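You operate a simulated robot arm through the tools that you are given. There is no shell and no other tool.

Carry out the task below with a simulated robot arm. There is one attempt and no reset: what you move stays moved.

JOB
Run the cap off the orange jerrycan with the capper and drop it in the red bin.
Fine: roll the jerrycan clear first; set the selector back to TIGHTEN.

The check looks at the end state, three seconds after you hand in, the way a careful person would. Anything else that was tipped, shoved, dropped, spilled or broken makes it a failure. Lids that push on must go on centred and level and be pressed home; caps that screw on are set level and turned clockwise until they are tight.

ROBOT AND FRAMES
A 6-joint arm with a two-finger gripper, fixed in place. Base frame: the origin is at the foot of the arm, x ahead of it, y to its left, z up; the work surface is at about z = 0.368. Lengths are in m, angles in rad, forces in N, time in s.
Its first joint turns from -2.897 to 2.897 rad. Payload 3.43 kg.
The TCP is the grasp point between the finger pads, 0.02 m short of the fingertips. In the tool frame z runs along the fingers and y along their closing line. Largest opening 0.19 m; the body of the gripper starts 0.248 m behind the TCP.
Orientation is told as [roll, pitch, yaw] about the base's x, y, z axes, in that order, counted from this pose: with the fingers straight down and closing along the base's y, the tool's x points along the base's -x, its y along +y and its z along -z.

CONTROLS
- The arm moves only by the tool apply_moves. Its argument "deltas" is a list of rows, each a list of 6 numbers: the shift along the tool's x, y, z in m, then the turn, a rotation vector about the tool's x, y, z in rad. In form: [[x, y, z, ax, ay, az], ...]. A call has 1 to 20 rows; each row shifts and turns the commanded pose from where the row before left it, along the tool's axes as they then stand. "claw" is the opening in per cent of the stroke, from 0 (shut) to 100 (fully open), set as the call begins (left out, the last holds). Rows are played at 5 a second. More than 0.05 m and 0.15 rad between two rows, or a gripper value outside its range, and nothing of the call is played. Where a pose cannot be reached the arm comes as near as it can. A force on the tool above 40 N (or 10 N above the force at the start of the call, whichever is more), or a blocked arm, ends the call early, and 0.2 s more pass. The fingers move at their own pace (about 0.045 m/s each) and stop on an object; they squeeze with about 37 N. The grip force told is the motor's: it shows also when the fingers shut on nothing. Time passes only in rows, and 0.2 s behind the last, so rows that do not move let the fingers close. The reply holds the time, the measured pose of the TCP, the force on the tool along the base axes, the opening and the grip force, in the units named above and with some noise, with the torque about the TCP (base axes, N m) and any sound that the robot's microphone picked up, and new pictures: "pictures" is both (left out), scene, wrist or none.
- Cameras (640 x 400 px; columns grow to the right, rows downward): "scene" is fixed at [0.0512, 0.5006, 1.2811]; the picture's right is [0.27, -0.96, 0.00], its down [0.19, 0.05, -0.98] and it looks along [0.94, 0.27, 0.20] (base axes); focal length 214 px, centre (320, 200). "wrist" rides on the gripper at [0.07, -0.008, -0.288] in the tool frame; the picture's right is [0.12, 0.99, 0.00], its down [-0.96, 0.12, -0.25] and it looks along [-0.25, 0.03, 0.97] (tool axes); focal length 261 px, centre (320, 200). There is no depth. A picture from a camera that has moved, and an enlarged one, comes with that camera's place and axes in the base frame and with its lens.
- move_column(by): slides the trunk up (or, below 0, down) by that many m; the arm rides with it, the base frame stays. It gives what a move gives, with no picture.
- inspect(camera, box): a new picture of the part [left, top, right, bottom] of that camera's present view, enlarged. It takes no simulated time.
- job_done(): hands the job in; it is judged then, once.

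Places have to be worked out from the pictures, the camera data and where the tool is seen. Open the gripper and draw the arm clear of the work before you hand the job in, unless the task says otherwise.

The tools are called as a command line: name --pt "numbers of a row" for each row, then --argument value for the rest, lists and objects as JSON in quotes. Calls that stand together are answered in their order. apply_moves: Moves the arm, as the interface text tells. Its arguments: {"type":"object","properties":{"deltas":{"type":"array","items":{"type":"array","items":{"type":"number"}}},"claw":{"type":"number"},"pictures":{"type":"string","enum":["both","scene","wrist","none"]}},"required":["deltas"]} The other tools are called the same way: move_column (by) slides the trunk up or down; inspect (camera, box) takes an enlarged picture of a part of a camera's view; job_done () hands the job in.

At the start:

```text
time_s: 0.0
ee_pos: [0.3786, 0.5778, 1.3708]
orientation: [0.001, 0.0, -0.001]
wrist_force: [0.0, 0.2, 0.0]
moment: [0.02, -0.02, -0.01]
gripper_width: 0.1899
grip_force: 0.0
trunk travel left (down, up): [-0.227, 0.013]
```

scene: 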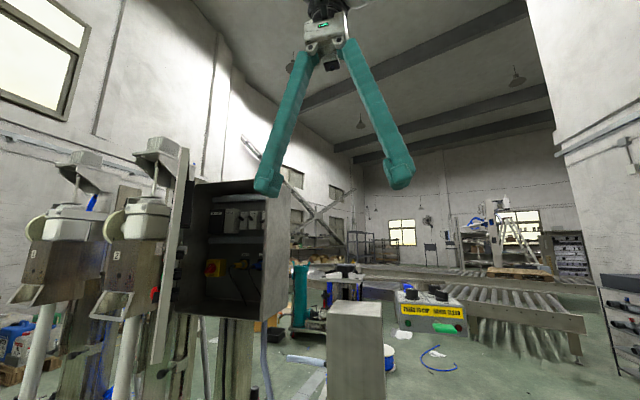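
wrist: 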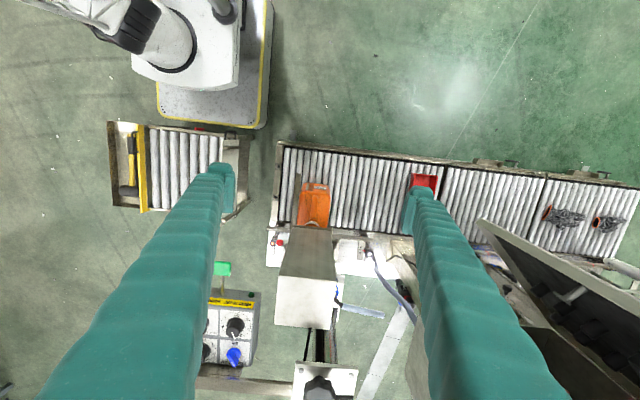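

The pictures show a roller conveyor with an orange jerrycan under a capper head, a red bin, and a control box with a selector. I'll enlarge the parts to understand the machine before moving.

inspect --camera "wrist" --box '[180, 120, 460, 400]'

inspect --camera "scene" --box '[260, 240, 500, 400]'

inspect --camera "wrist" --box '[190, 250, 280, 390]'

inspect --camera "wrist" --box '[260, 160, 340, 260]'

```text
1.43 times, centred on (320, 260) of wrist
camera zoom: at [0.3076, 0.5699, 1.6591], right [-0.12, 0.99, 0.0], down [0.96, 0.12, 0.25], along [0.25, 0.03, -0.97], focal length 372 px, centre (320, 114)
```

zoom: 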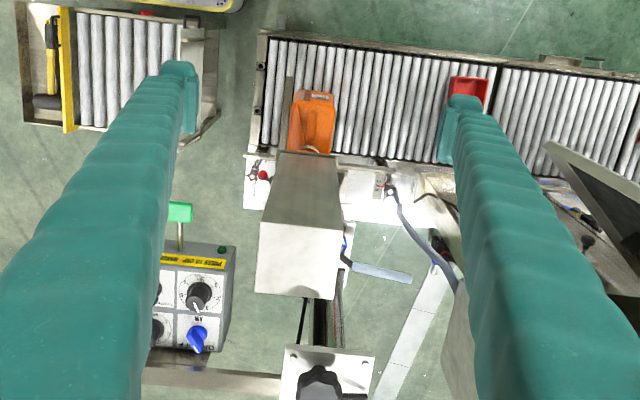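

```text
2.50 times, centred on (380, 320) of scene
camera zoom: at [0.0512, 0.5006, 1.2811], right [0.27, -0.96, 0.0], down [0.19, 0.05, -0.98], along [0.94, 0.27, 0.2], focal length 536 px, centre (170, -100)
```

zoom: 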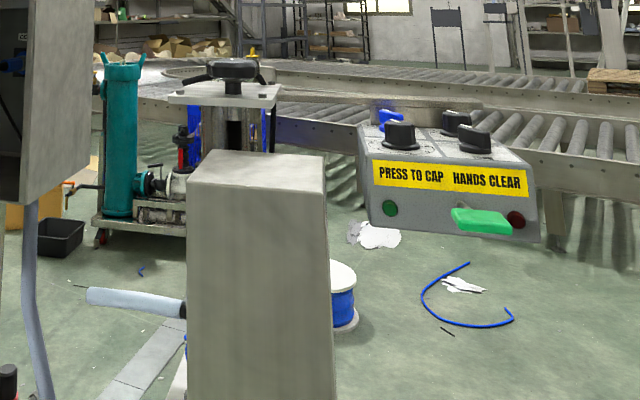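

```text
2.86 times, centred on (235, 320) of wrist
camera zoom: at [0.3076, 0.5699, 1.6591], right [-0.12, 0.99, 0.0], down [0.96, 0.12, 0.25], along [0.25, 0.03, -0.97], focal length 745 px, centre (563, -143)
```

zoom: 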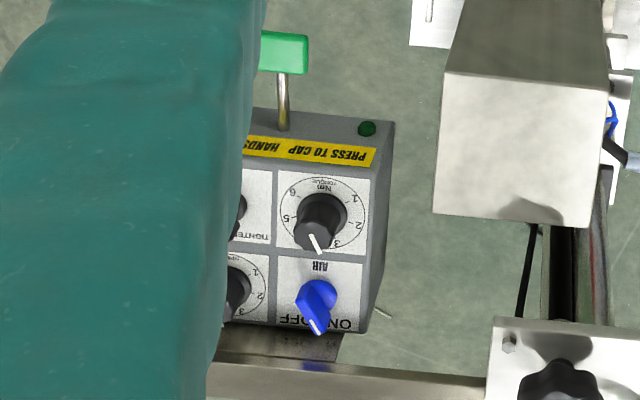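

```text
4.00 times, centred on (300, 210) of wrist
camera zoom: at [0.3076, 0.5699, 1.6591], right [-0.12, 0.99, 0.0], down [0.96, 0.12, 0.25], along [0.25, 0.03, -0.97], focal length 1043 px, centre (400, 160)
```

zoom: 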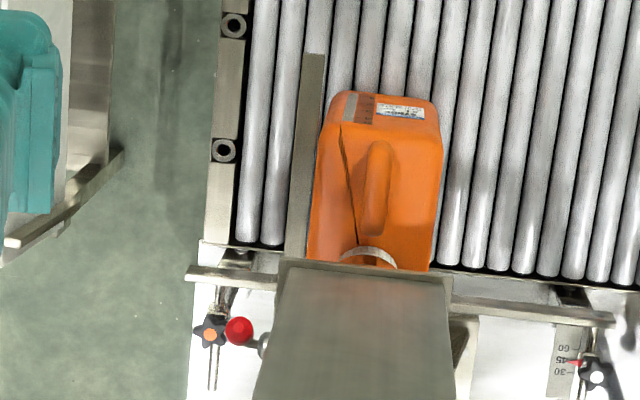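

The control box (green paddle, torque dials, blue AIR knob, a TIGHTEN selector) appears near (0.75, 0.38, 1.1) and the capper head housing near (0.75, 0.6). I'll slide the arm to its right at the present height so the panel falls between the fingers in the wrist view.

apply_moves --pt "0 -0.04 0 0 0 0" --pt "0 -0.04 0 0 0 0" --pt "0 -0.04 0 0 0 0" --pt "0 -0.04 0 0 0 0" --pt "0 -0.04 0 0 0 0" --claw 100

```text
time_s: 1.2
ee_pos: [0.3784, 0.379, 1.3714]
orientation: [0.0, -0.002, 0.0]
wrist_force: [-0.4, 0.9, -0.7]
moment: [-0.2, 0.03, 0.03]
gripper_width: 0.1898
grip_force: 0.0
trunk travel left (down, up): [-0.227, 0.013]
camera wrist: at [0.3082, 0.3703, 1.6602], right [-0.12, 0.99, 0.0], down [0.96, 0.12, 0.25], along [0.25, 0.03, -0.97], focal length 261 px, centre (320, 200)
```

scene: 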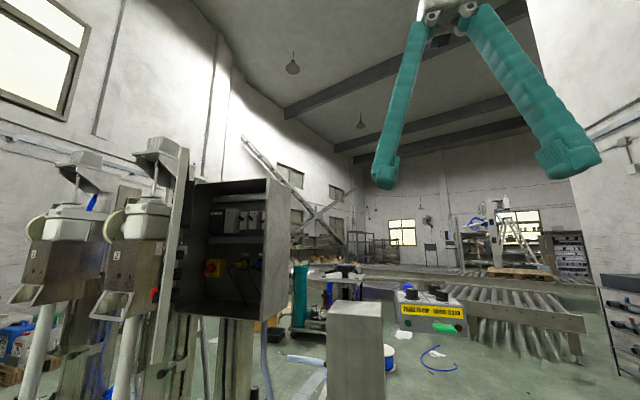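
wrist: 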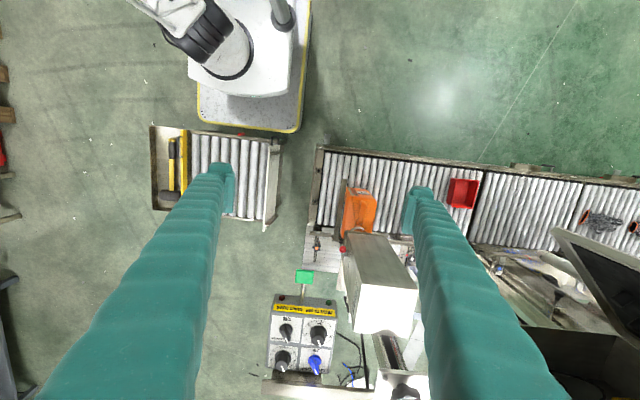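

inspect --camera "wrist" --box '[255, 255, 351, 385]'

inspect --camera "wrist" --box '[290, 140, 490, 280]'

inspect --camera "wrist" --box '[140, 100, 300, 240]'

inspect --camera "wrist" --box '[320, 220, 430, 400]'

```text
3.08 times, centred on (303, 320) of wrist
camera zoom: at [0.3082, 0.3703, 1.6602], right [-0.12, 0.99, 0.0], down [0.96, 0.12, 0.25], along [0.25, 0.03, -0.97], focal length 802 px, centre (372, -169)
```

zoom: 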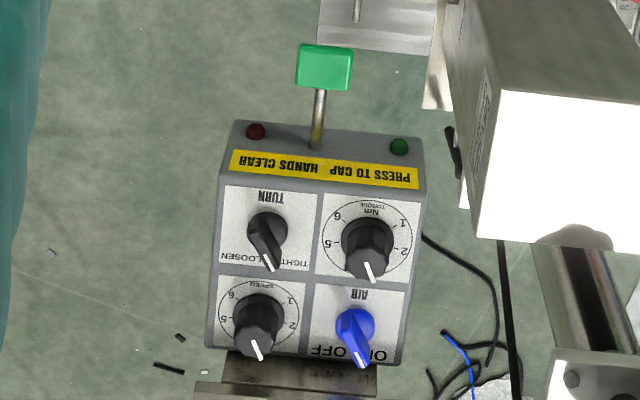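

```text
2.86 times, centred on (390, 210) of wrist
camera zoom: at [0.3082, 0.3703, 1.6602], right [-0.12, 0.99, 0.0], down [0.96, 0.12, 0.25], along [0.25, 0.03, -0.97], focal length 745 px, centre (120, 171)
```

zoom: 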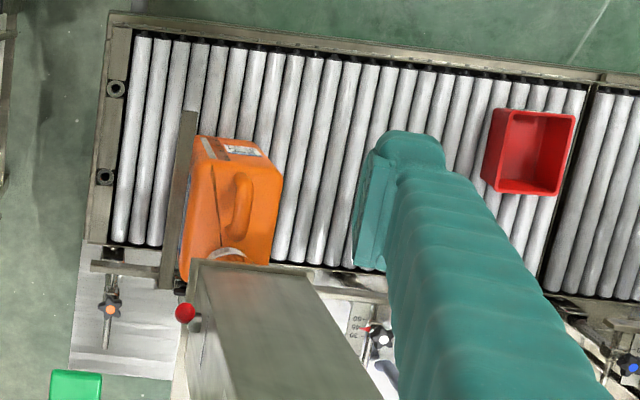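

```text
2.86 times, centred on (220, 170) of wrist
camera zoom: at [0.3082, 0.3703, 1.6602], right [-0.12, 0.99, 0.0], down [0.96, 0.12, 0.25], along [0.25, 0.03, -0.97], focal length 745 px, centre (606, 286)
```

zoom: 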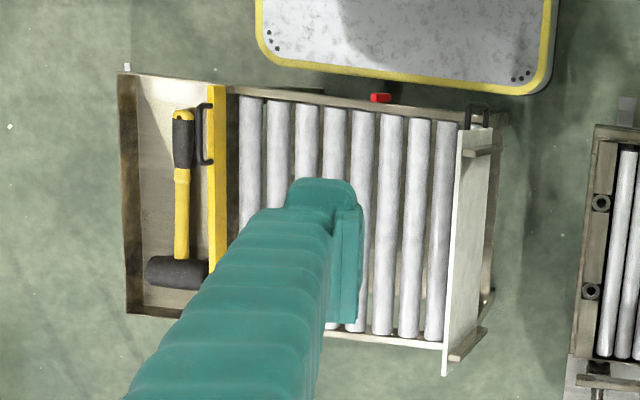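

```text
2.22 times, centred on (375, 310) of wrist
camera zoom: at [0.3082, 0.3703, 1.6602], right [-0.12, 0.99, 0.0], down [0.96, 0.12, 0.25], along [0.25, 0.03, -0.97], focal length 579 px, centre (198, -44)
```

zoom: 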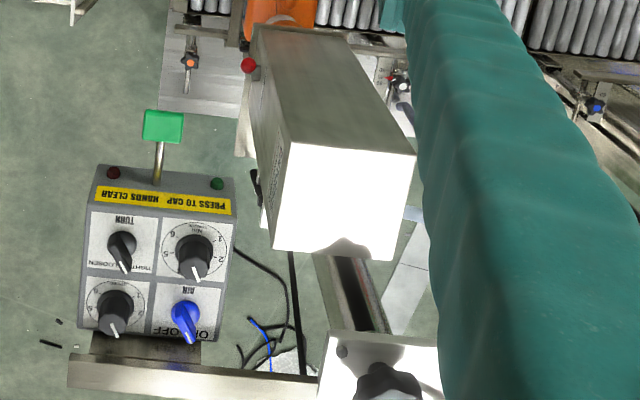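

The TURN selector seems to point to TIGHTEN, with LOOSEN on the other side, and AIR looks ON; the paddle is near (0.64, 0.375, 1.10). I'll move ahead at this height to look straight down on the panel.

apply_moves --pt "-0.045 0 0 0 0 0" --pt "-0.045 0 0 0 0 0" --pt "-0.045 0 0 0 0 0" --pt "-0.045 0 0 0 0 0" --pt "-0.045 0 0 0 0 0" --pt "-0.045 0 0 0 0 0" --pt "-0.045 0 0 0 0 0"

```text
time_s: 2.8
ee_pos: [0.6849, 0.3744, 1.3506]
orientation: [0.004, -0.007, 0.001]
wrist_force: [-0.4, 0.0, -0.1]
moment: [0.01, -0.18, 0.01]
gripper_width: 0.19
grip_force: 0.0
out of reach, approached as far as the arm can: row 6, 7
trunk travel left (down, up): [-0.227, 0.013]
camera wrist: at [0.6132, 0.3638, 1.6384], right [-0.12, 0.99, 0.0], down [0.96, 0.11, 0.25], along [0.25, 0.03, -0.97], focal length 261 px, centre (320, 200)
```

scene: 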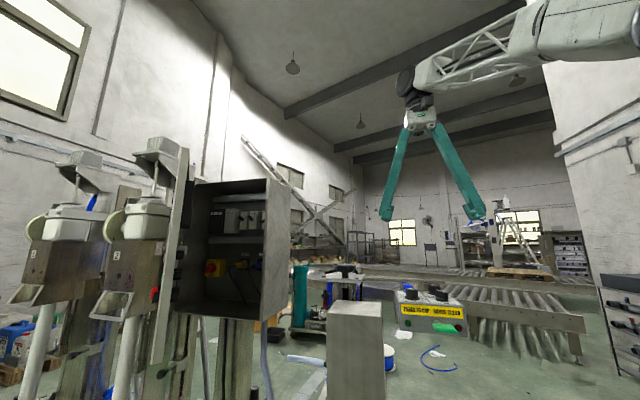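
wrist: 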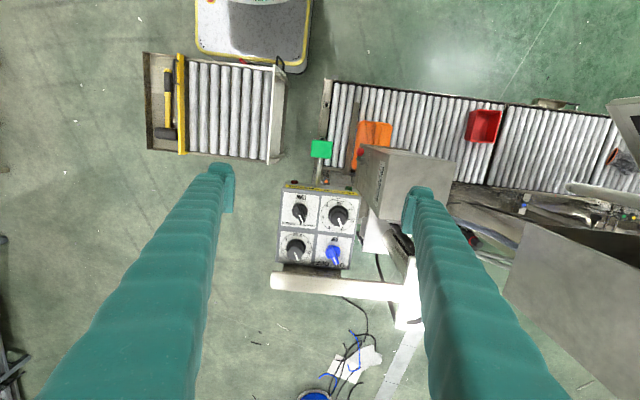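

inspect --camera "wrist" --box '[265, 130, 365, 280]'

inspect --camera "wrist" --box '[310, 70, 510, 230]'

inspect --camera "scene" --box '[380, 270, 480, 350]'

```text
2.67 times, centred on (315, 205) of wrist
camera zoom: at [0.6132, 0.3638, 1.6384], right [-0.12, 0.99, 0.0], down [0.96, 0.11, 0.25], along [0.25, 0.03, -0.97], focal length 695 px, centre (333, 187)
```

zoom: 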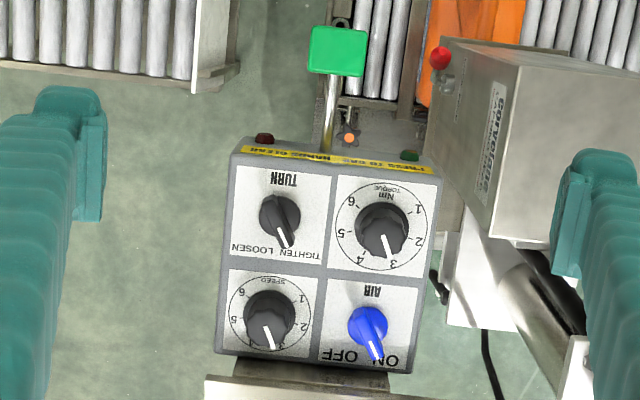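

```text
2.50 times, centred on (410, 150) of wrist
camera zoom: at [0.6132, 0.3638, 1.6384], right [-0.12, 0.99, 0.0], down [0.96, 0.11, 0.25], along [0.25, 0.03, -0.97], focal length 652 px, centre (95, 325)
```

zoom: 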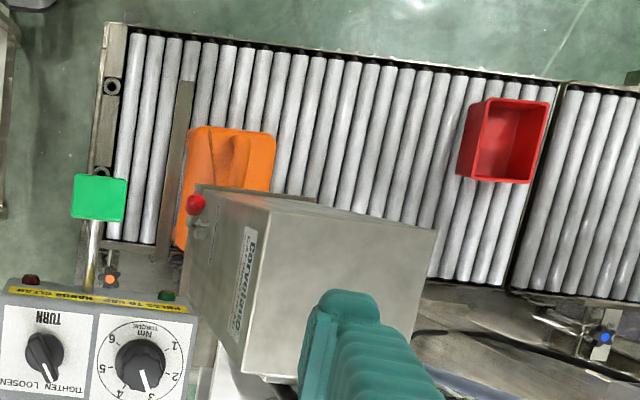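

```text
5.00 times, centred on (430, 310) of scene
camera zoom: at [0.0512, 0.5006, 1.2811], right [0.27, -0.96, 0.0], down [0.19, 0.05, -0.98], along [0.94, 0.27, 0.2], focal length 1072 px, centre (-230, -350)
```

zoom: 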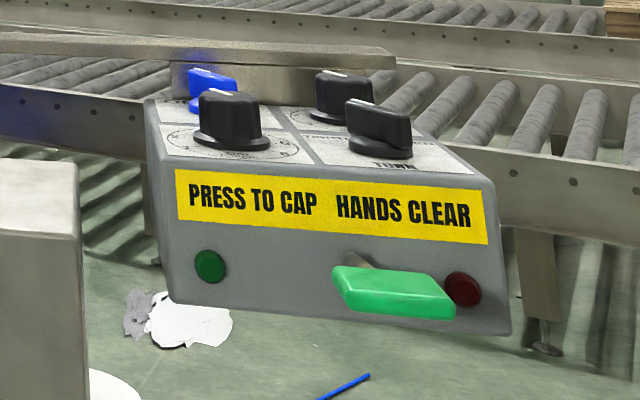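

AIR is ON, TURN is at TIGHTEN (pointer about 30° toward +y), with LOOSEN at the other side. There is a red ball lever on the near side of the head; I'll enlarge it and the area around the chuck and can.

inspect --camera "wrist" --box '[350, 135, 398, 180]'

inspect --camera "wrist" --box '[335, 100, 415, 160]'

inspect --camera "scene" --box '[250, 290, 420, 400]'

inspect --camera "wrist" --box '[280, 180, 330, 230]'

```text
8.89 times, centred on (374, 158) of wrist
camera zoom: at [0.6132, 0.3638, 1.6384], right [-0.12, 0.99, 0.0], down [0.96, 0.11, 0.25], along [0.25, 0.03, -0.97], focal length 2317 px, centre (-160, 578)
```

zoom: 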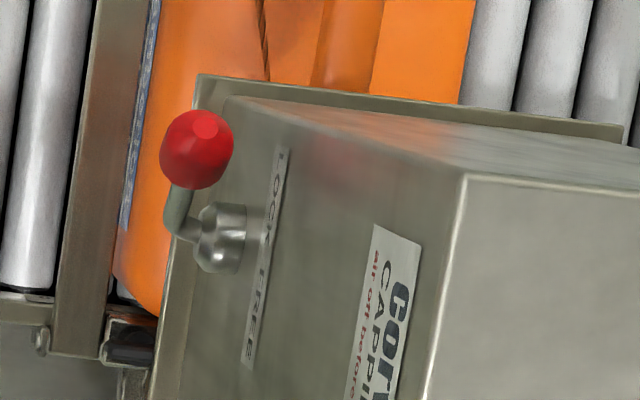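

```text
6.67 times, centred on (375, 130) of wrist
camera zoom: at [0.6132, 0.3638, 1.6384], right [-0.12, 0.99, 0.0], down [0.96, 0.11, 0.25], along [0.25, 0.03, -0.97], focal length 1738 px, centre (-47, 667)
```

zoom: 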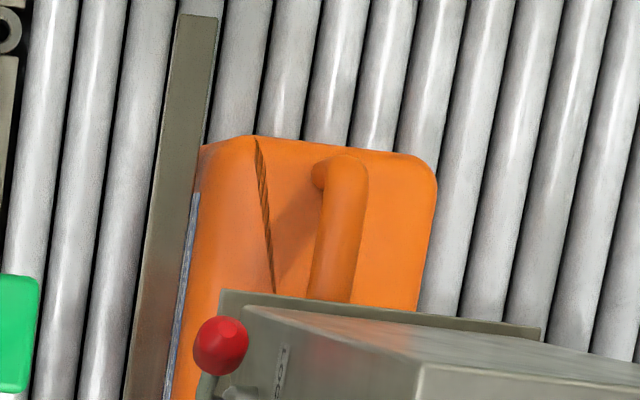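

```text
3.64 times, centred on (335, 345) of scene
camera zoom: at [0.0512, 0.5006, 1.2811], right [0.27, -0.96, 0.0], down [0.19, 0.05, -0.98], along [0.94, 0.27, 0.2], focal length 780 px, centre (266, -327)
```

zoom: 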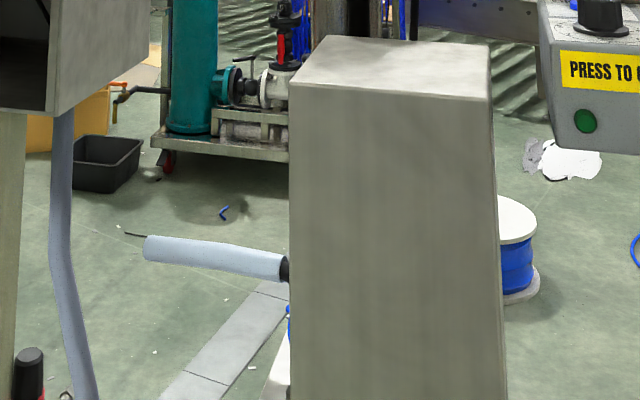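

```text
8.00 times, centred on (305, 205) of wrist
camera zoom: at [0.6132, 0.3638, 1.6384], right [-0.12, 0.99, 0.0], down [0.96, 0.11, 0.25], along [0.25, 0.03, -0.97], focal length 2085 px, centre (440, 160)
```

zoom: 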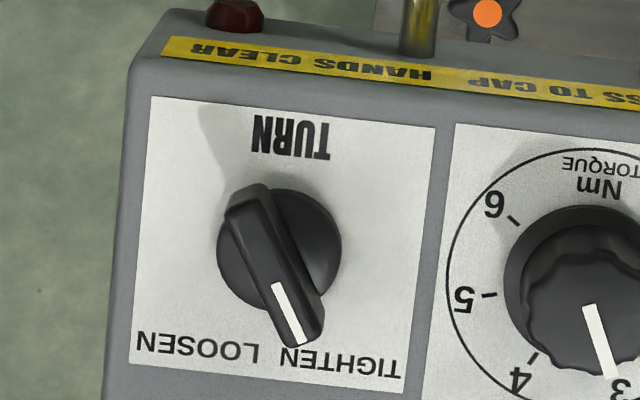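

The side lever reads LOCK / FREE and the head carries an instruction plate ("…air off before…"). I'll back off a little and tilt the tool toward +y to read that side of the head from a safe height.

apply_moves --pt "0.045 0 0 0 0 0" --pt "0.045 -0.02 0 0 0 0" --pt "0 -0.03 0 -0.14 0 0" --pt "0 -0.03 0 -0.14 0 0" --pt "0 -0.03 0 -0.14 0 0" --pt "0 -0.03 0 -0.14 0 0" --pt "0 0 0 -0.14 0 0" --pt "0 0 0 -0.14 0 0"

```text
time_s: 4.6
ee_pos: [0.5956, 0.2358, 1.3252]
orientation: [0.84, -0.004, 0.0]
wrist_force: [-0.6, -0.3, 0.4]
moment: [-0.07, -0.03, -0.06]
gripper_width: 0.19
grip_force: 0.0
trunk travel left (down, up): [-0.227, 0.013]
camera wrist: at [0.5242, 0.0168, 1.5109], right [-0.12, 0.66, 0.74], down [0.96, -0.11, 0.25], along [0.25, 0.74, -0.62], focal length 261 px, centre (320, 200)
```

scene: 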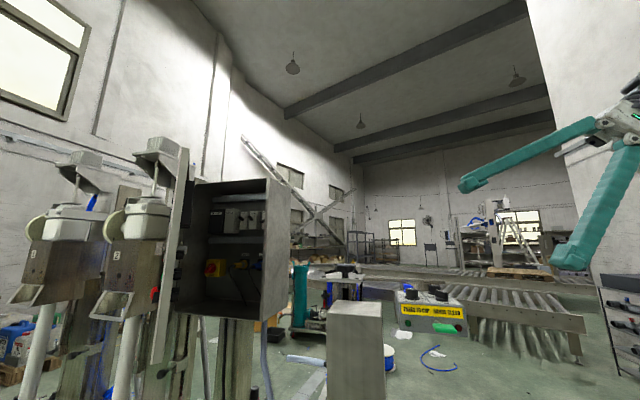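
wrist: 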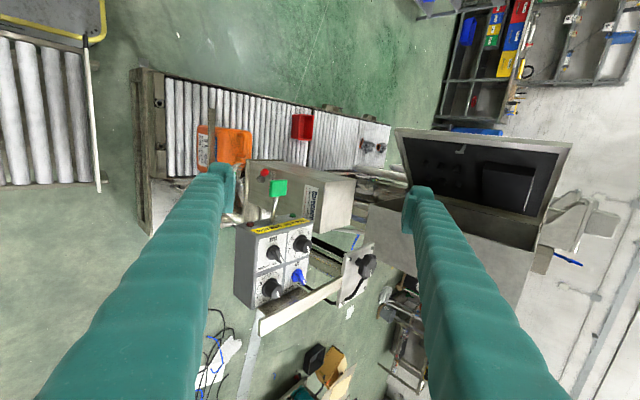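

inspect --camera "wrist" --box '[180, 100, 360, 240]'

inspect --camera "wrist" --box '[240, 155, 330, 230]'

```text
2.86 times, centred on (270, 170) of wrist
camera zoom: at [0.5242, 0.0168, 1.5109], right [-0.12, 0.66, 0.74], down [0.96, -0.11, 0.25], along [0.25, 0.74, -0.62], focal length 745 px, centre (463, 286)
```

zoom: 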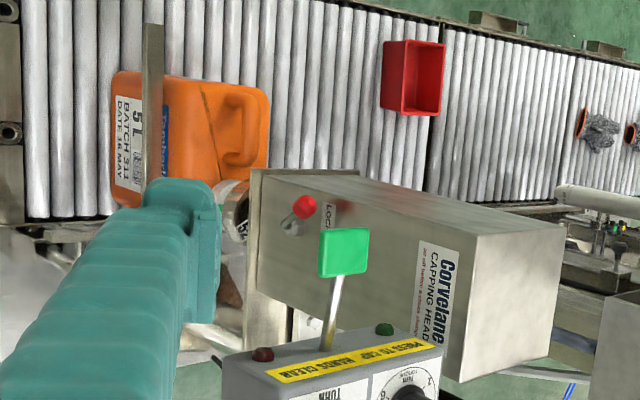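

```text
5.33 times, centred on (285, 192) of wrist
camera zoom: at [0.5242, 0.0168, 1.5109], right [-0.12, 0.66, 0.74], down [0.96, -0.11, 0.25], along [0.25, 0.74, -0.62], focal length 1390 px, centre (507, 240)
```

zoom: 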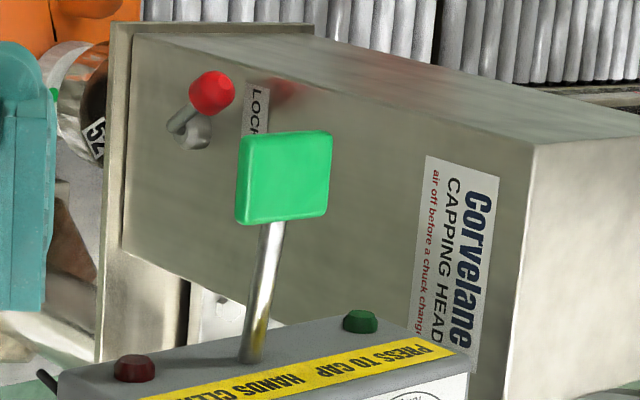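

The plate reads "Corvelane CAPPING HEAD – air off before a chuck change", so LOCK/FREE is the chuck lock; the chuck carries a "52" mark. I'll back off and lower the trunk to see chuck, cap and can from the side.

apply_moves --pt "0.045 0 0 0 0 0" --pt "0.045 0 0 0 0 0" --pt "0.02 0 -0.03 0 0 0" --pictures "none"

move_column --by -0.2

inspect --camera "wrist" --box '[0, 0, 640, 400]'

```text
time_s: 5.4
ee_pos: [0.4855, 0.2145, 1.3458]
orientation: [0.839, 0.002, 0.0]
wrist_force: [-0.4, 0.3, 0.4]
moment: [-0.02, 0.05, 0.01]
gripper_width: 0.1902
grip_force: 0.1
trunk travel left (down, up): [-0.227, 0.013]
```

```text
time_s: 7.6
ee_pos: [0.4857, 0.2149, 1.1436]
orientation: [0.839, -0.001, 0.001]
wrist_force: [-0.1, 0.1, 0.0]
moment: [-0.01, 0.01, -0.01]
gripper_width: 0.19
grip_force: 0.1
trunk travel left (down, up): [-0.027, 0.213]
```

```text
1.00 times, centred on (320, 200) of wrist (not enlarged: the box is as wide or as high as the picture)
camera zoom: at [0.4152, -0.0053, 1.3311], right [-0.12, 0.66, 0.74], down [0.96, -0.11, 0.25], along [0.25, 0.74, -0.62], focal length 261 px, centre (320, 200)
```

zoom: 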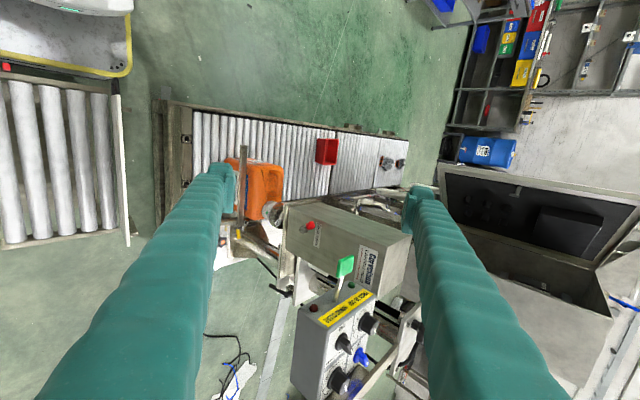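

inspect --camera "wrist" --box '[220, 130, 340, 260]'

inspect --camera "wrist" --box '[230, 180, 310, 240]'

inspect --camera "wrist" --box '[280, 200, 400, 290]'

inspect --camera "wrist" --box '[300, 120, 420, 200]'

```text
3.08 times, centred on (280, 195) of wrist
camera zoom: at [0.4152, -0.0053, 1.3311], right [-0.12, 0.66, 0.74], down [0.96, -0.11, 0.25], along [0.25, 0.74, -0.62], focal length 802 px, centre (443, 215)
```

zoom: 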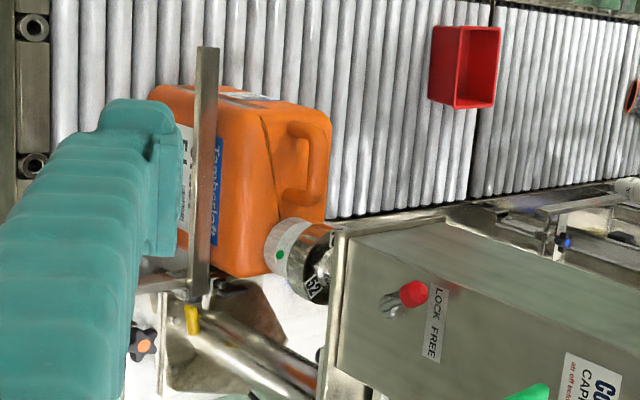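

```text
6.67 times, centred on (270, 210) of wrist
camera zoom: at [0.4152, -0.0053, 1.3311], right [-0.12, 0.66, 0.74], down [0.96, -0.11, 0.25], along [0.25, 0.74, -0.62], focal length 1738 px, centre (653, 133)
```

zoom: 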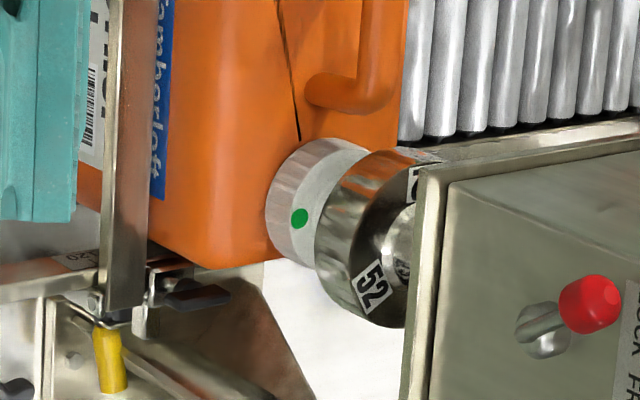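

```text
4.44 times, centred on (340, 245) of wrist
camera zoom: at [0.4152, -0.0053, 1.3311], right [-0.12, 0.66, 0.74], down [0.96, -0.11, 0.25], along [0.25, 0.74, -0.62], focal length 1158 px, centre (231, 0)
```

zoom: 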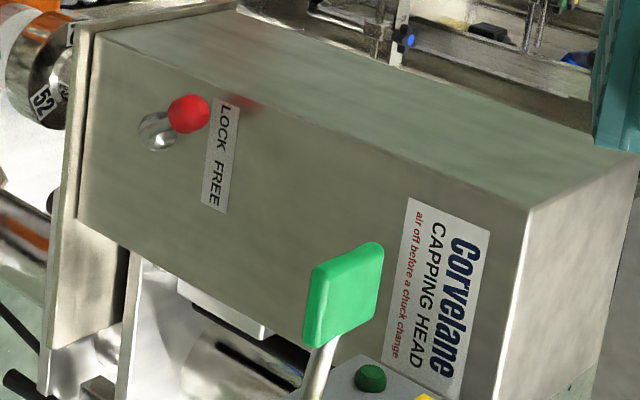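

```text
5.00 times, centred on (360, 160) of wrist
camera zoom: at [0.4152, -0.0053, 1.3311], right [-0.12, 0.66, 0.74], down [0.96, -0.11, 0.25], along [0.25, 0.74, -0.62], focal length 1303 px, centre (120, 400)
```

zoom: 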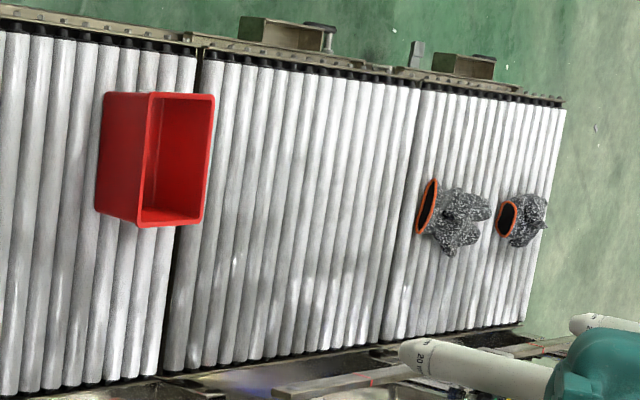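

The white ribbed cap (green dot) sits at about (0.715, 0.575, 0.60) with the "52" chuck just above it and a guide bar on the can's -y side; everything seems lined up. Next I raise the trunk, straighten the tool, yaw it to match the TURN knob's handle and narrow the fingers.

move_column --by 0.2

apply_moves --pt "0 0 0 0.14 0 0" --pt "0 0 0 0.14 0 0" --pt "0 0 0 0.14 0 0" --pt "0 0 0 0.14 0 0" --pt "0 0 0 0.14 0 0" --pt "0 0 0 0.139 0 0" --pt "-0.04 0.03 0.02 0 0 0" --pt "-0.04 0.03 0.02 0 0 0" --pt "-0.04 0.03 0.02 0 0 0" --pt "-0.04 0.03 0.02 0 0 0" --pt "0 0 0 0 0 -0.131" --pt "0 0 0 0 0 -0.131" --pt "0 0 0 0 0 -0.131" --pt "0 0 0 0 0 -0.131" --claw 28

```text
time_s: 9.7
ee_pos: [0.4862, 0.2151, 1.3456]
orientation: [0.839, -0.001, 0.0]
wrist_force: [0.2, -0.1, 0.0]
moment: [0.01, 0.0, 0.02]
gripper_width: 0.1902
grip_force: 0.1
trunk travel left (down, up): [-0.227, 0.013]
```

```text
refused: row 7 steps farther than a row can; nothing moved
```

The row was too long a step; I'll redo it with smaller steps.

apply_moves --pt "0 0 0 0.14 0 0" --pt "0 0 0 0.14 0 0" --pt "0 0 0 0.14 0 0" --pt "0 0 0 0.14 0 0" --pt "0 0 0 0.14 0 0" --pt "0 0 0 0.139 0 0" --pt "-0.035 0.025 0.018 0 0 0" --pt "-0.035 0.025 0.018 0 0 0" --pt "-0.035 0.025 0.018 0 0 0" --pt "-0.035 0.025 0.018 0 0 0" --pt "-0.02 0.025 0.018 0 0 0" --pt "0 0 0 0 0 -0.131" --pt "0 0 0 0 0 -0.131" --pt "0 0 0 0 0 -0.131" --pt "0 0 0 0 0 -0.131" --claw 28

```text
time_s: 12.9
ee_pos: [0.6461, 0.3385, 1.2547]
orientation: [0.0, 0.001, 0.526]
wrist_force: [0.3, 0.0, 0.7]
moment: [-0.03, -0.01, 0.0]
gripper_width: 0.053
grip_force: 0.1
trunk travel left (down, up): [-0.227, 0.013]
camera wrist: at [0.589, 0.2969, 1.5429], right [-0.6, 0.8, 0.0], down [0.77, 0.58, 0.25], along [0.2, 0.15, -0.97], focal length 261 px, centre (320, 200)
```

scene: 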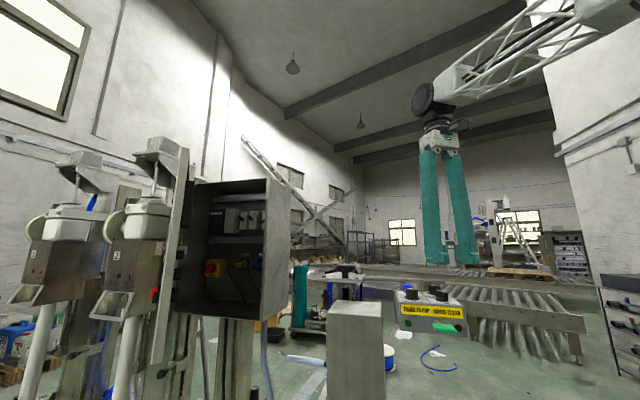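
wrist: 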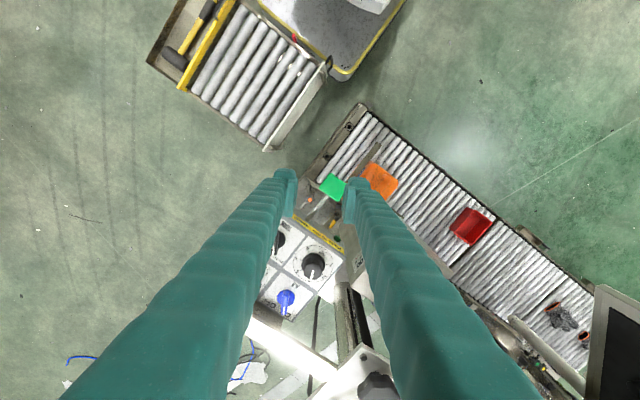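

The tool is vertical with a 30° yaw and the fingers 53 mm apart. I'll move above the TURN knob, estimated at (0.776, 0.342), staying with fingertips near z = 1.19, and look.

apply_moves --pt "-0.038 -0.0207 0.0133 0 0 0" --pt "-0.038 -0.0207 0.0133 0 0 0" --pt "-0.038 -0.0207 0.0133 0 0 0"

inspect --camera "wrist" --box '[260, 140, 380, 260]'

inspect --camera "scene" --box '[370, 230, 500, 350]'

```text
time_s: 13.7
ee_pos: [0.7767, 0.3427, 1.2138]
orientation: [0.002, -0.002, 0.524]
wrist_force: [0.2, 0.8, 1.1]
moment: [0.06, -0.21, -0.01]
gripper_width: 0.0532
grip_force: 0.0
trunk travel left (down, up): [-0.227, 0.013]
camera wrist: at [0.7191, 0.3, 1.502], right [-0.6, 0.8, 0.0], down [0.77, 0.58, 0.25], along [0.2, 0.15, -0.97], focal length 261 px, centre (320, 200)
```

scene: 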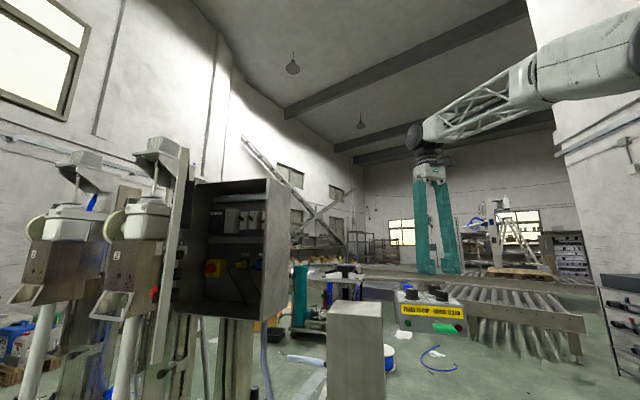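
wrist: 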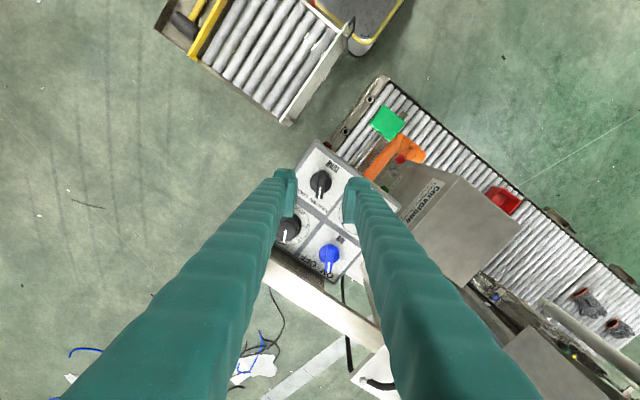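

```text
3.33 times, centred on (320, 200) of wrist
camera zoom: at [0.7191, 0.3, 1.502], right [-0.6, 0.8, 0.0], down [0.77, 0.58, 0.25], along [0.2, 0.15, -0.97], focal length 869 px, centre (320, 200)
```

zoom: 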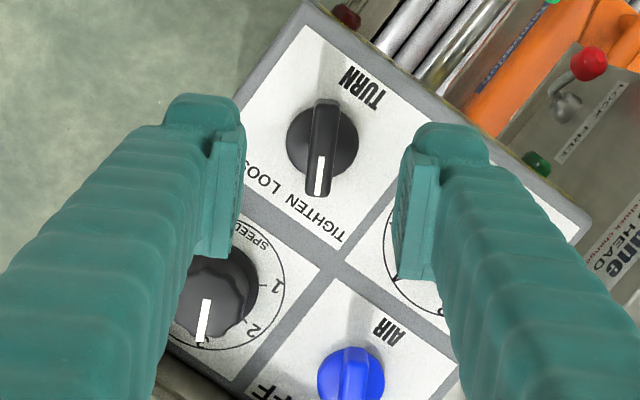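

```text
3.33 times, centred on (435, 290) of scene
camera zoom: at [0.0512, 0.5006, 1.2811], right [0.27, -0.96, 0.0], down [0.19, 0.05, -0.98], along [0.94, 0.27, 0.2], focal length 715 px, centre (-63, -100)
```

zoom: 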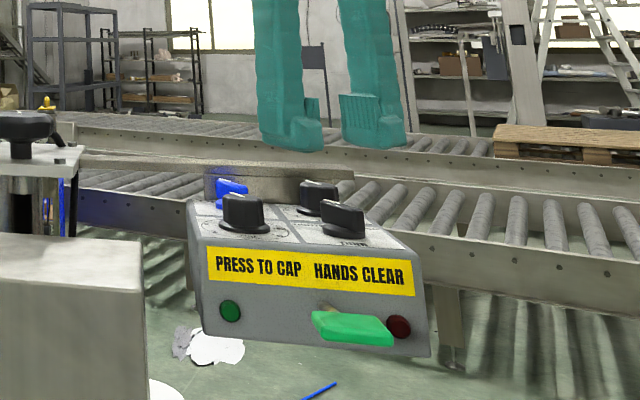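

The knob's handle lies centred between the fingers and aligned with them (within ~2 mm). I'll lower until the fingertips straddle the handle, then close gently on it.

apply_moves --pt "0 0.001 0.03 0 0 0" --pt "0 0 0.026 0 0 0" --pt "0 0 0.003 0 0 0"

inspect --camera "wrist" --box '[260, 140, 380, 260]'

inspect --camera "scene" --box '[390, 250, 490, 330]'

```text
time_s: 14.5
ee_pos: [0.7764, 0.3438, 1.1543]
orientation: [0.0, -0.001, 0.524]
wrist_force: [0.9, 0.6, -0.3]
moment: [0.02, -0.01, -0.02]
gripper_width: 0.0531
grip_force: 0.1
trunk travel left (down, up): [-0.227, 0.013]
camera wrist: at [0.719, 0.301, 1.4434], right [-0.6, 0.8, 0.0], down [0.78, 0.58, 0.25], along [0.2, 0.15, -0.97], focal length 261 px, centre (320, 200)
```

scene: 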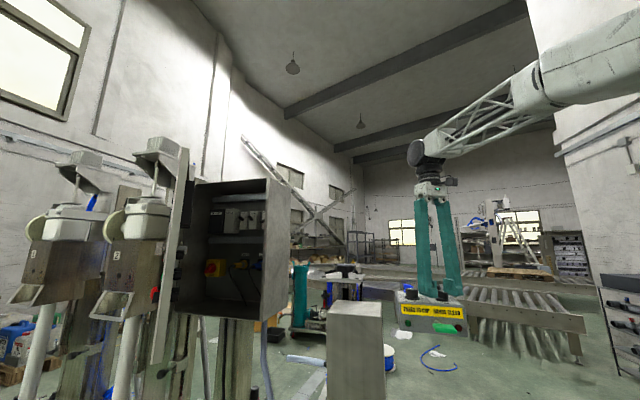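
wrist: 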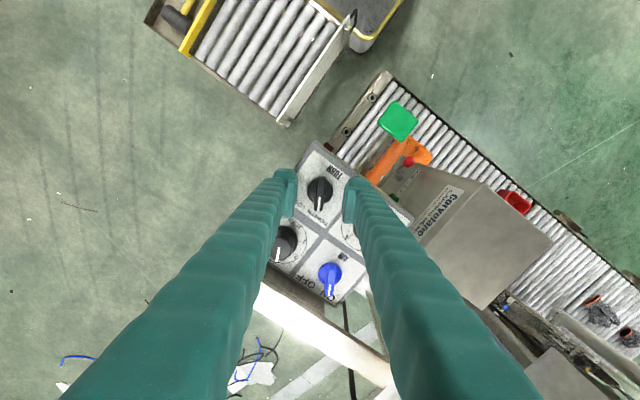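

```text
3.33 times, centred on (320, 200) of wrist
camera zoom: at [0.719, 0.301, 1.4434], right [-0.6, 0.8, 0.0], down [0.78, 0.58, 0.25], along [0.2, 0.15, -0.97], focal length 869 px, centre (320, 200)
```

zoom: 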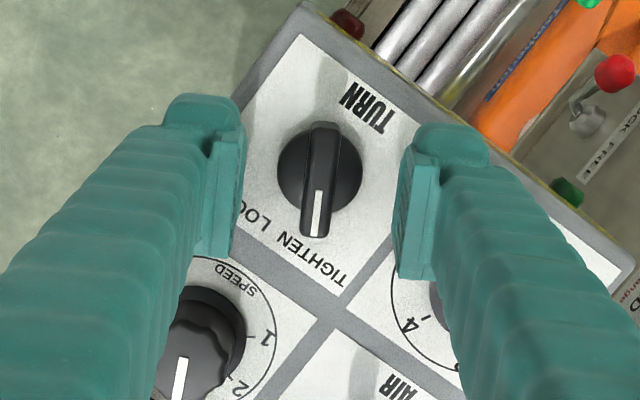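

```text
5.00 times, centred on (440, 290) of scene
camera zoom: at [0.0512, 0.5006, 1.2811], right [0.27, -0.96, 0.0], down [0.19, 0.05, -0.98], along [0.94, 0.27, 0.2], focal length 1072 px, centre (-280, -250)
```

zoom: 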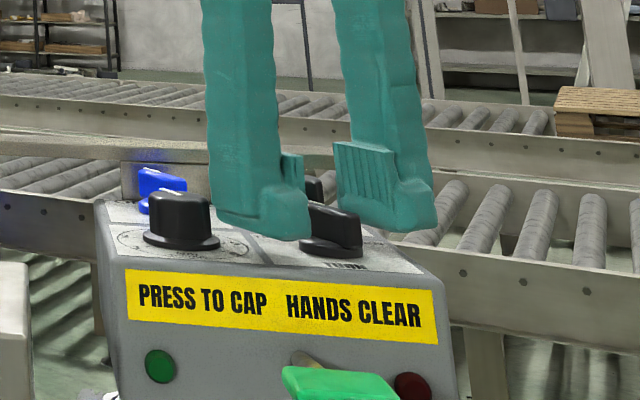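

The handle is centred between the fingers with no contact. Closing on it now.

apply_moves --pt "0 0 0 0 0 0" --pt "0 0 0 0 0 0" --pt "0 0 0 0 0 0" --pt "0 0 0 0 0 0" --claw 0 --pictures "wrist"

inspect --camera "wrist" --box '[270, 150, 370, 250]'

```text
time_s: 15.5
ee_pos: [0.7768, 0.3438, 1.1568]
orientation: [0.001, 0.002, 0.524]
wrist_force: [-0.3, -0.5, -1.9]
moment: [0.03, -0.04, 0.0]
gripper_width: 0.0101
grip_force: 40.6
trunk travel left (down, up): [-0.227, 0.013]
camera wrist: at [0.7189, 0.3008, 1.4437], right [-0.6, 0.8, 0.0], down [0.78, 0.58, 0.25], along [0.2, 0.15, -0.97], focal length 261 px, centre (320, 200)
```

wrist: 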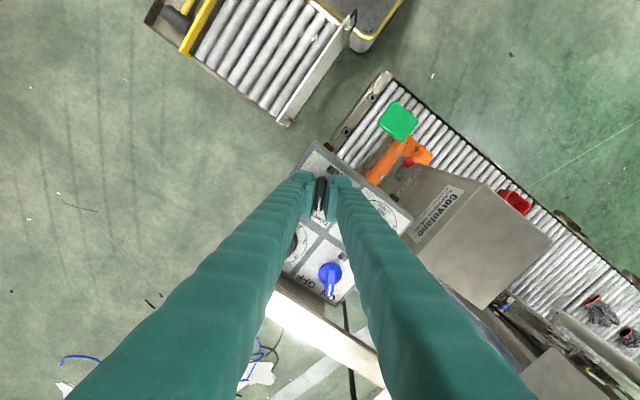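

```text
4.00 times, centred on (320, 200) of wrist
camera zoom: at [0.7189, 0.3008, 1.4437], right [-0.6, 0.8, 0.0], down [0.78, 0.58, 0.25], along [0.2, 0.15, -0.97], focal length 1043 px, centre (320, 200)
```

zoom: 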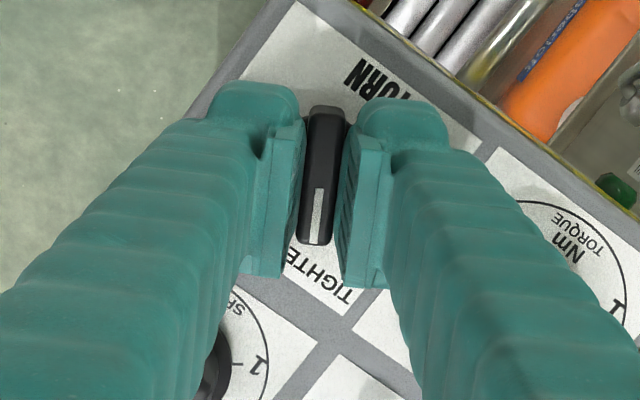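

The handle is gripped (10 mm, 40 N). I'll turn it clockwise (seen from above) about 60° toward LOOSEN.

apply_moves --pt "0 0 0 0 0 0.13" --pt "0 0 0 0 0 0.13" --pt "0 0 0 0 0 0.13" --pt "0 0 0 0 0 0.13" --pt "0 0 0 0 0 0.13" --pt "0 0 0 0 0 0.13" --pt "0 0 0 0 0 0.13" --pt "0 0 0 0 0 0.13" --pictures "wrist"

inspect --camera "wrist" --box '[270, 150, 370, 250]'

```text
time_s: 17.3
ee_pos: [0.7761, 0.3424, 1.1558]
orientation: [0.0, 0.003, -0.518]
wrist_force: [2.2, -12.3, -9.6]
moment: [-0.06, 0.05, 0.01]
gripper_width: 0.01
grip_force: 43.4
trunk travel left (down, up): [-0.227, 0.013]
camera wrist: at [0.7106, 0.3698, 1.4438], right [0.39, 0.92, 0.0], down [0.89, -0.38, 0.25], along [0.23, -0.1, -0.97], focal length 261 px, centre (320, 200)
```

wrist: 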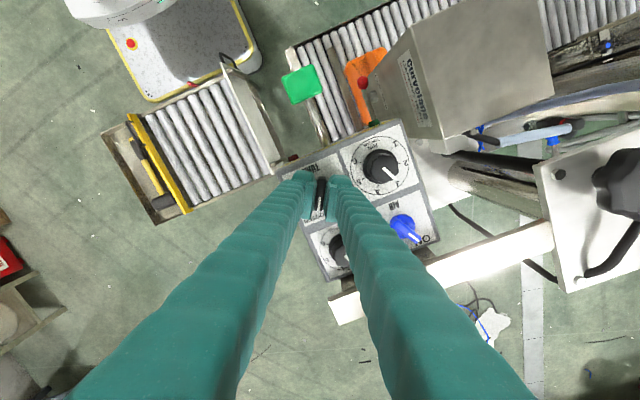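

```text
4.00 times, centred on (320, 200) of wrist
camera zoom: at [0.7106, 0.3698, 1.4438], right [0.39, 0.92, 0.0], down [0.89, -0.38, 0.25], along [0.23, -0.1, -0.97], focal length 1043 px, centre (320, 200)
```

zoom: 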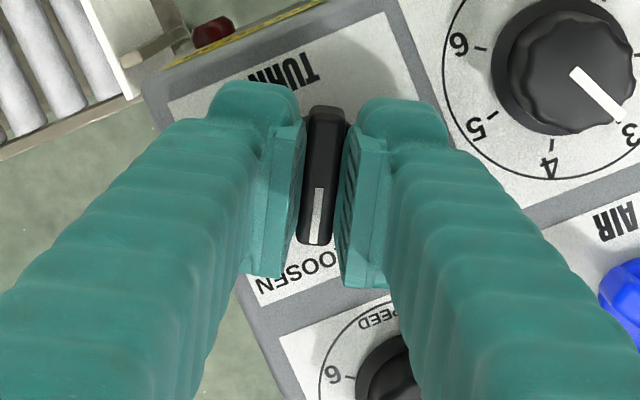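

The pointer now points to LOOSEN. I'll open the fingers a bit, rise clear and look at the panel.

apply_moves --pt "0 0 0 0 0 0" --pt "0 0 0 0 0 0" --pt "0 0 0 0 0 0" --pt "0 0 -0.03 0 0 0" --pt "0 0 -0.04 0 0 0" --claw 25 --pictures "wrist"

inspect --camera "wrist" --box '[260, 100, 460, 290]'

```text
time_s: 18.5
ee_pos: [0.776, 0.3442, 1.2256]
orientation: [0.0, 0.002, -0.517]
wrist_force: [0.3, -0.3, -0.5]
moment: [-0.02, 0.06, 0.01]
gripper_width: 0.0473
grip_force: 0.1
trunk travel left (down, up): [-0.227, 0.013]
camera wrist: at [0.7103, 0.3717, 1.5144], right [0.39, 0.92, 0.0], down [0.89, -0.37, 0.25], along [0.23, -0.1, -0.97], focal length 261 px, centre (320, 200)
```

wrist: 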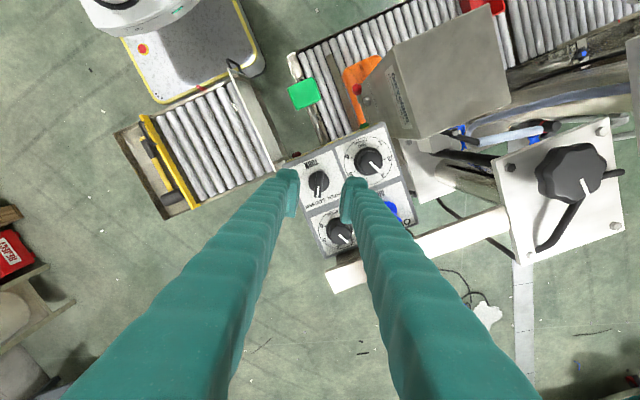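

```text
2.11 times, centred on (360, 195) of wrist
camera zoom: at [0.7103, 0.3717, 1.5144], right [0.39, 0.92, 0.0], down [0.89, -0.37, 0.25], along [0.23, -0.1, -0.97], focal length 549 px, centre (236, 210)
```

zoom: 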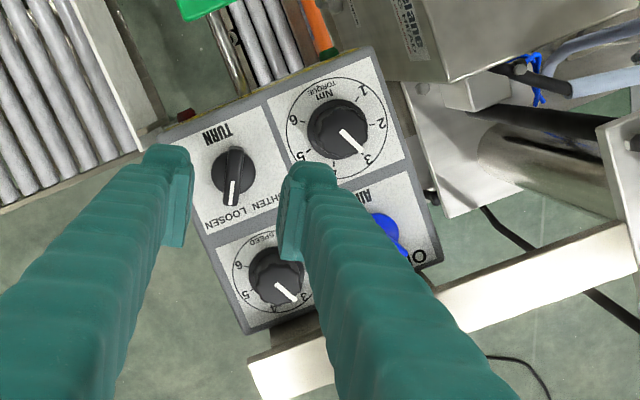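

The selector sits at LOOSEN and the other knobs are unchanged. Now I'll straighten the yaw, close the fingers and go above the green paddle at about (0.647, 0.373, 1.10).

apply_moves --pt "0 0 -0.01 0 0 -0.13" --pt "0 0 0 0 0 -0.13" --pt "0 0 0 0 0 -0.13" --pt "0 0 0 0 0 -0.127" --pt "0.044 0.0096 0 0 0 0" --pt "0.044 0.0096 0 0 0 0" --pt "0.042 0.0096 0 0 0 0" --claw 0

inspect --camera "wrist" --box '[260, 100, 420, 240]'

inspect --camera "scene" --box '[390, 240, 490, 350]'

```text
time_s: 20.1
ee_pos: [0.6444, 0.372, 1.2377]
orientation: [0.003, 0.0, 0.0]
wrist_force: [0.5, -0.3, 0.5]
moment: [0.05, 0.17, 0.02]
gripper_width: 0.0
grip_force: 34.7
trunk travel left (down, up): [-0.227, 0.013]
camera wrist: at [0.5734, 0.3635, 1.5257], right [-0.12, 0.99, 0.0], down [0.96, 0.12, 0.25], along [0.25, 0.03, -0.97], focal length 261 px, centre (320, 200)
```

scene: 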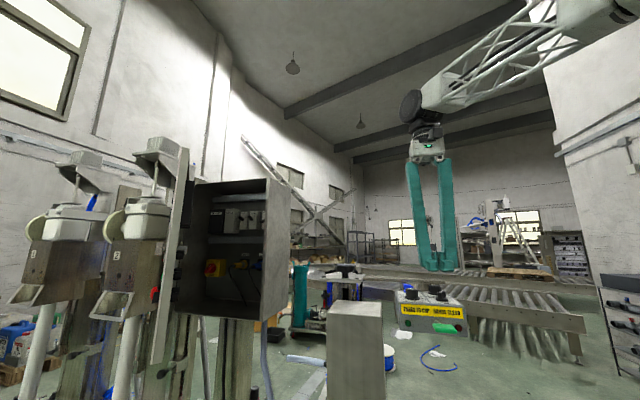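
wrist: 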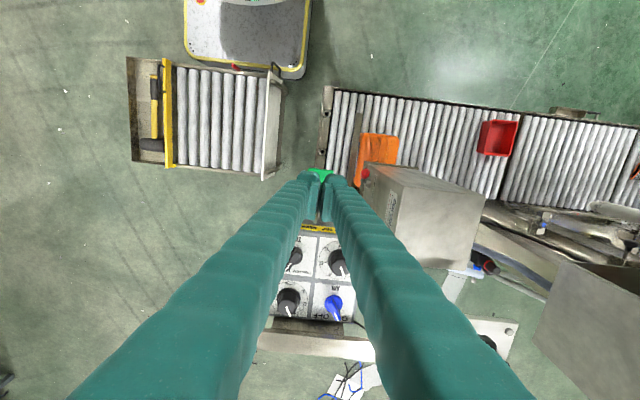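

```text
2.86 times, centred on (340, 170) of wrist
camera zoom: at [0.5734, 0.3635, 1.5257], right [-0.12, 0.99, 0.0], down [0.96, 0.12, 0.25], along [0.25, 0.03, -0.97], focal length 745 px, centre (263, 286)
```

zoom: 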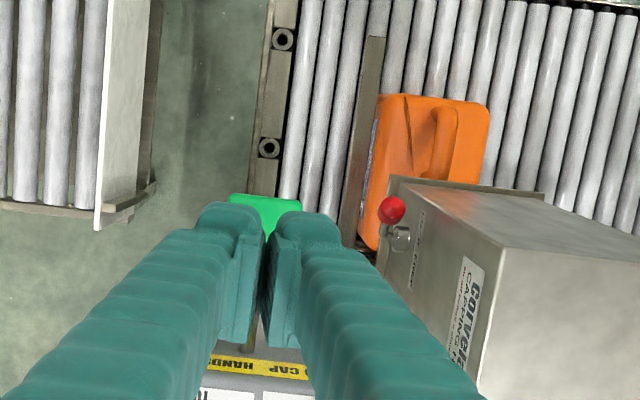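

```text
3.64 times, centred on (440, 295) of scene
camera zoom: at [0.0512, 0.5006, 1.2811], right [0.27, -0.96, 0.0], down [0.19, 0.05, -0.98], along [0.94, 0.27, 0.2], focal length 780 px, centre (-116, -146)
```

zoom: 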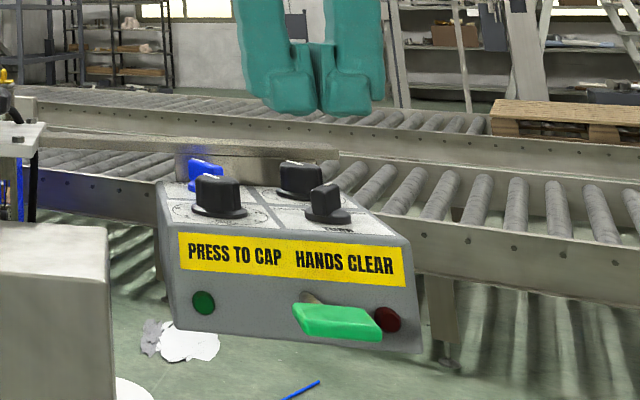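

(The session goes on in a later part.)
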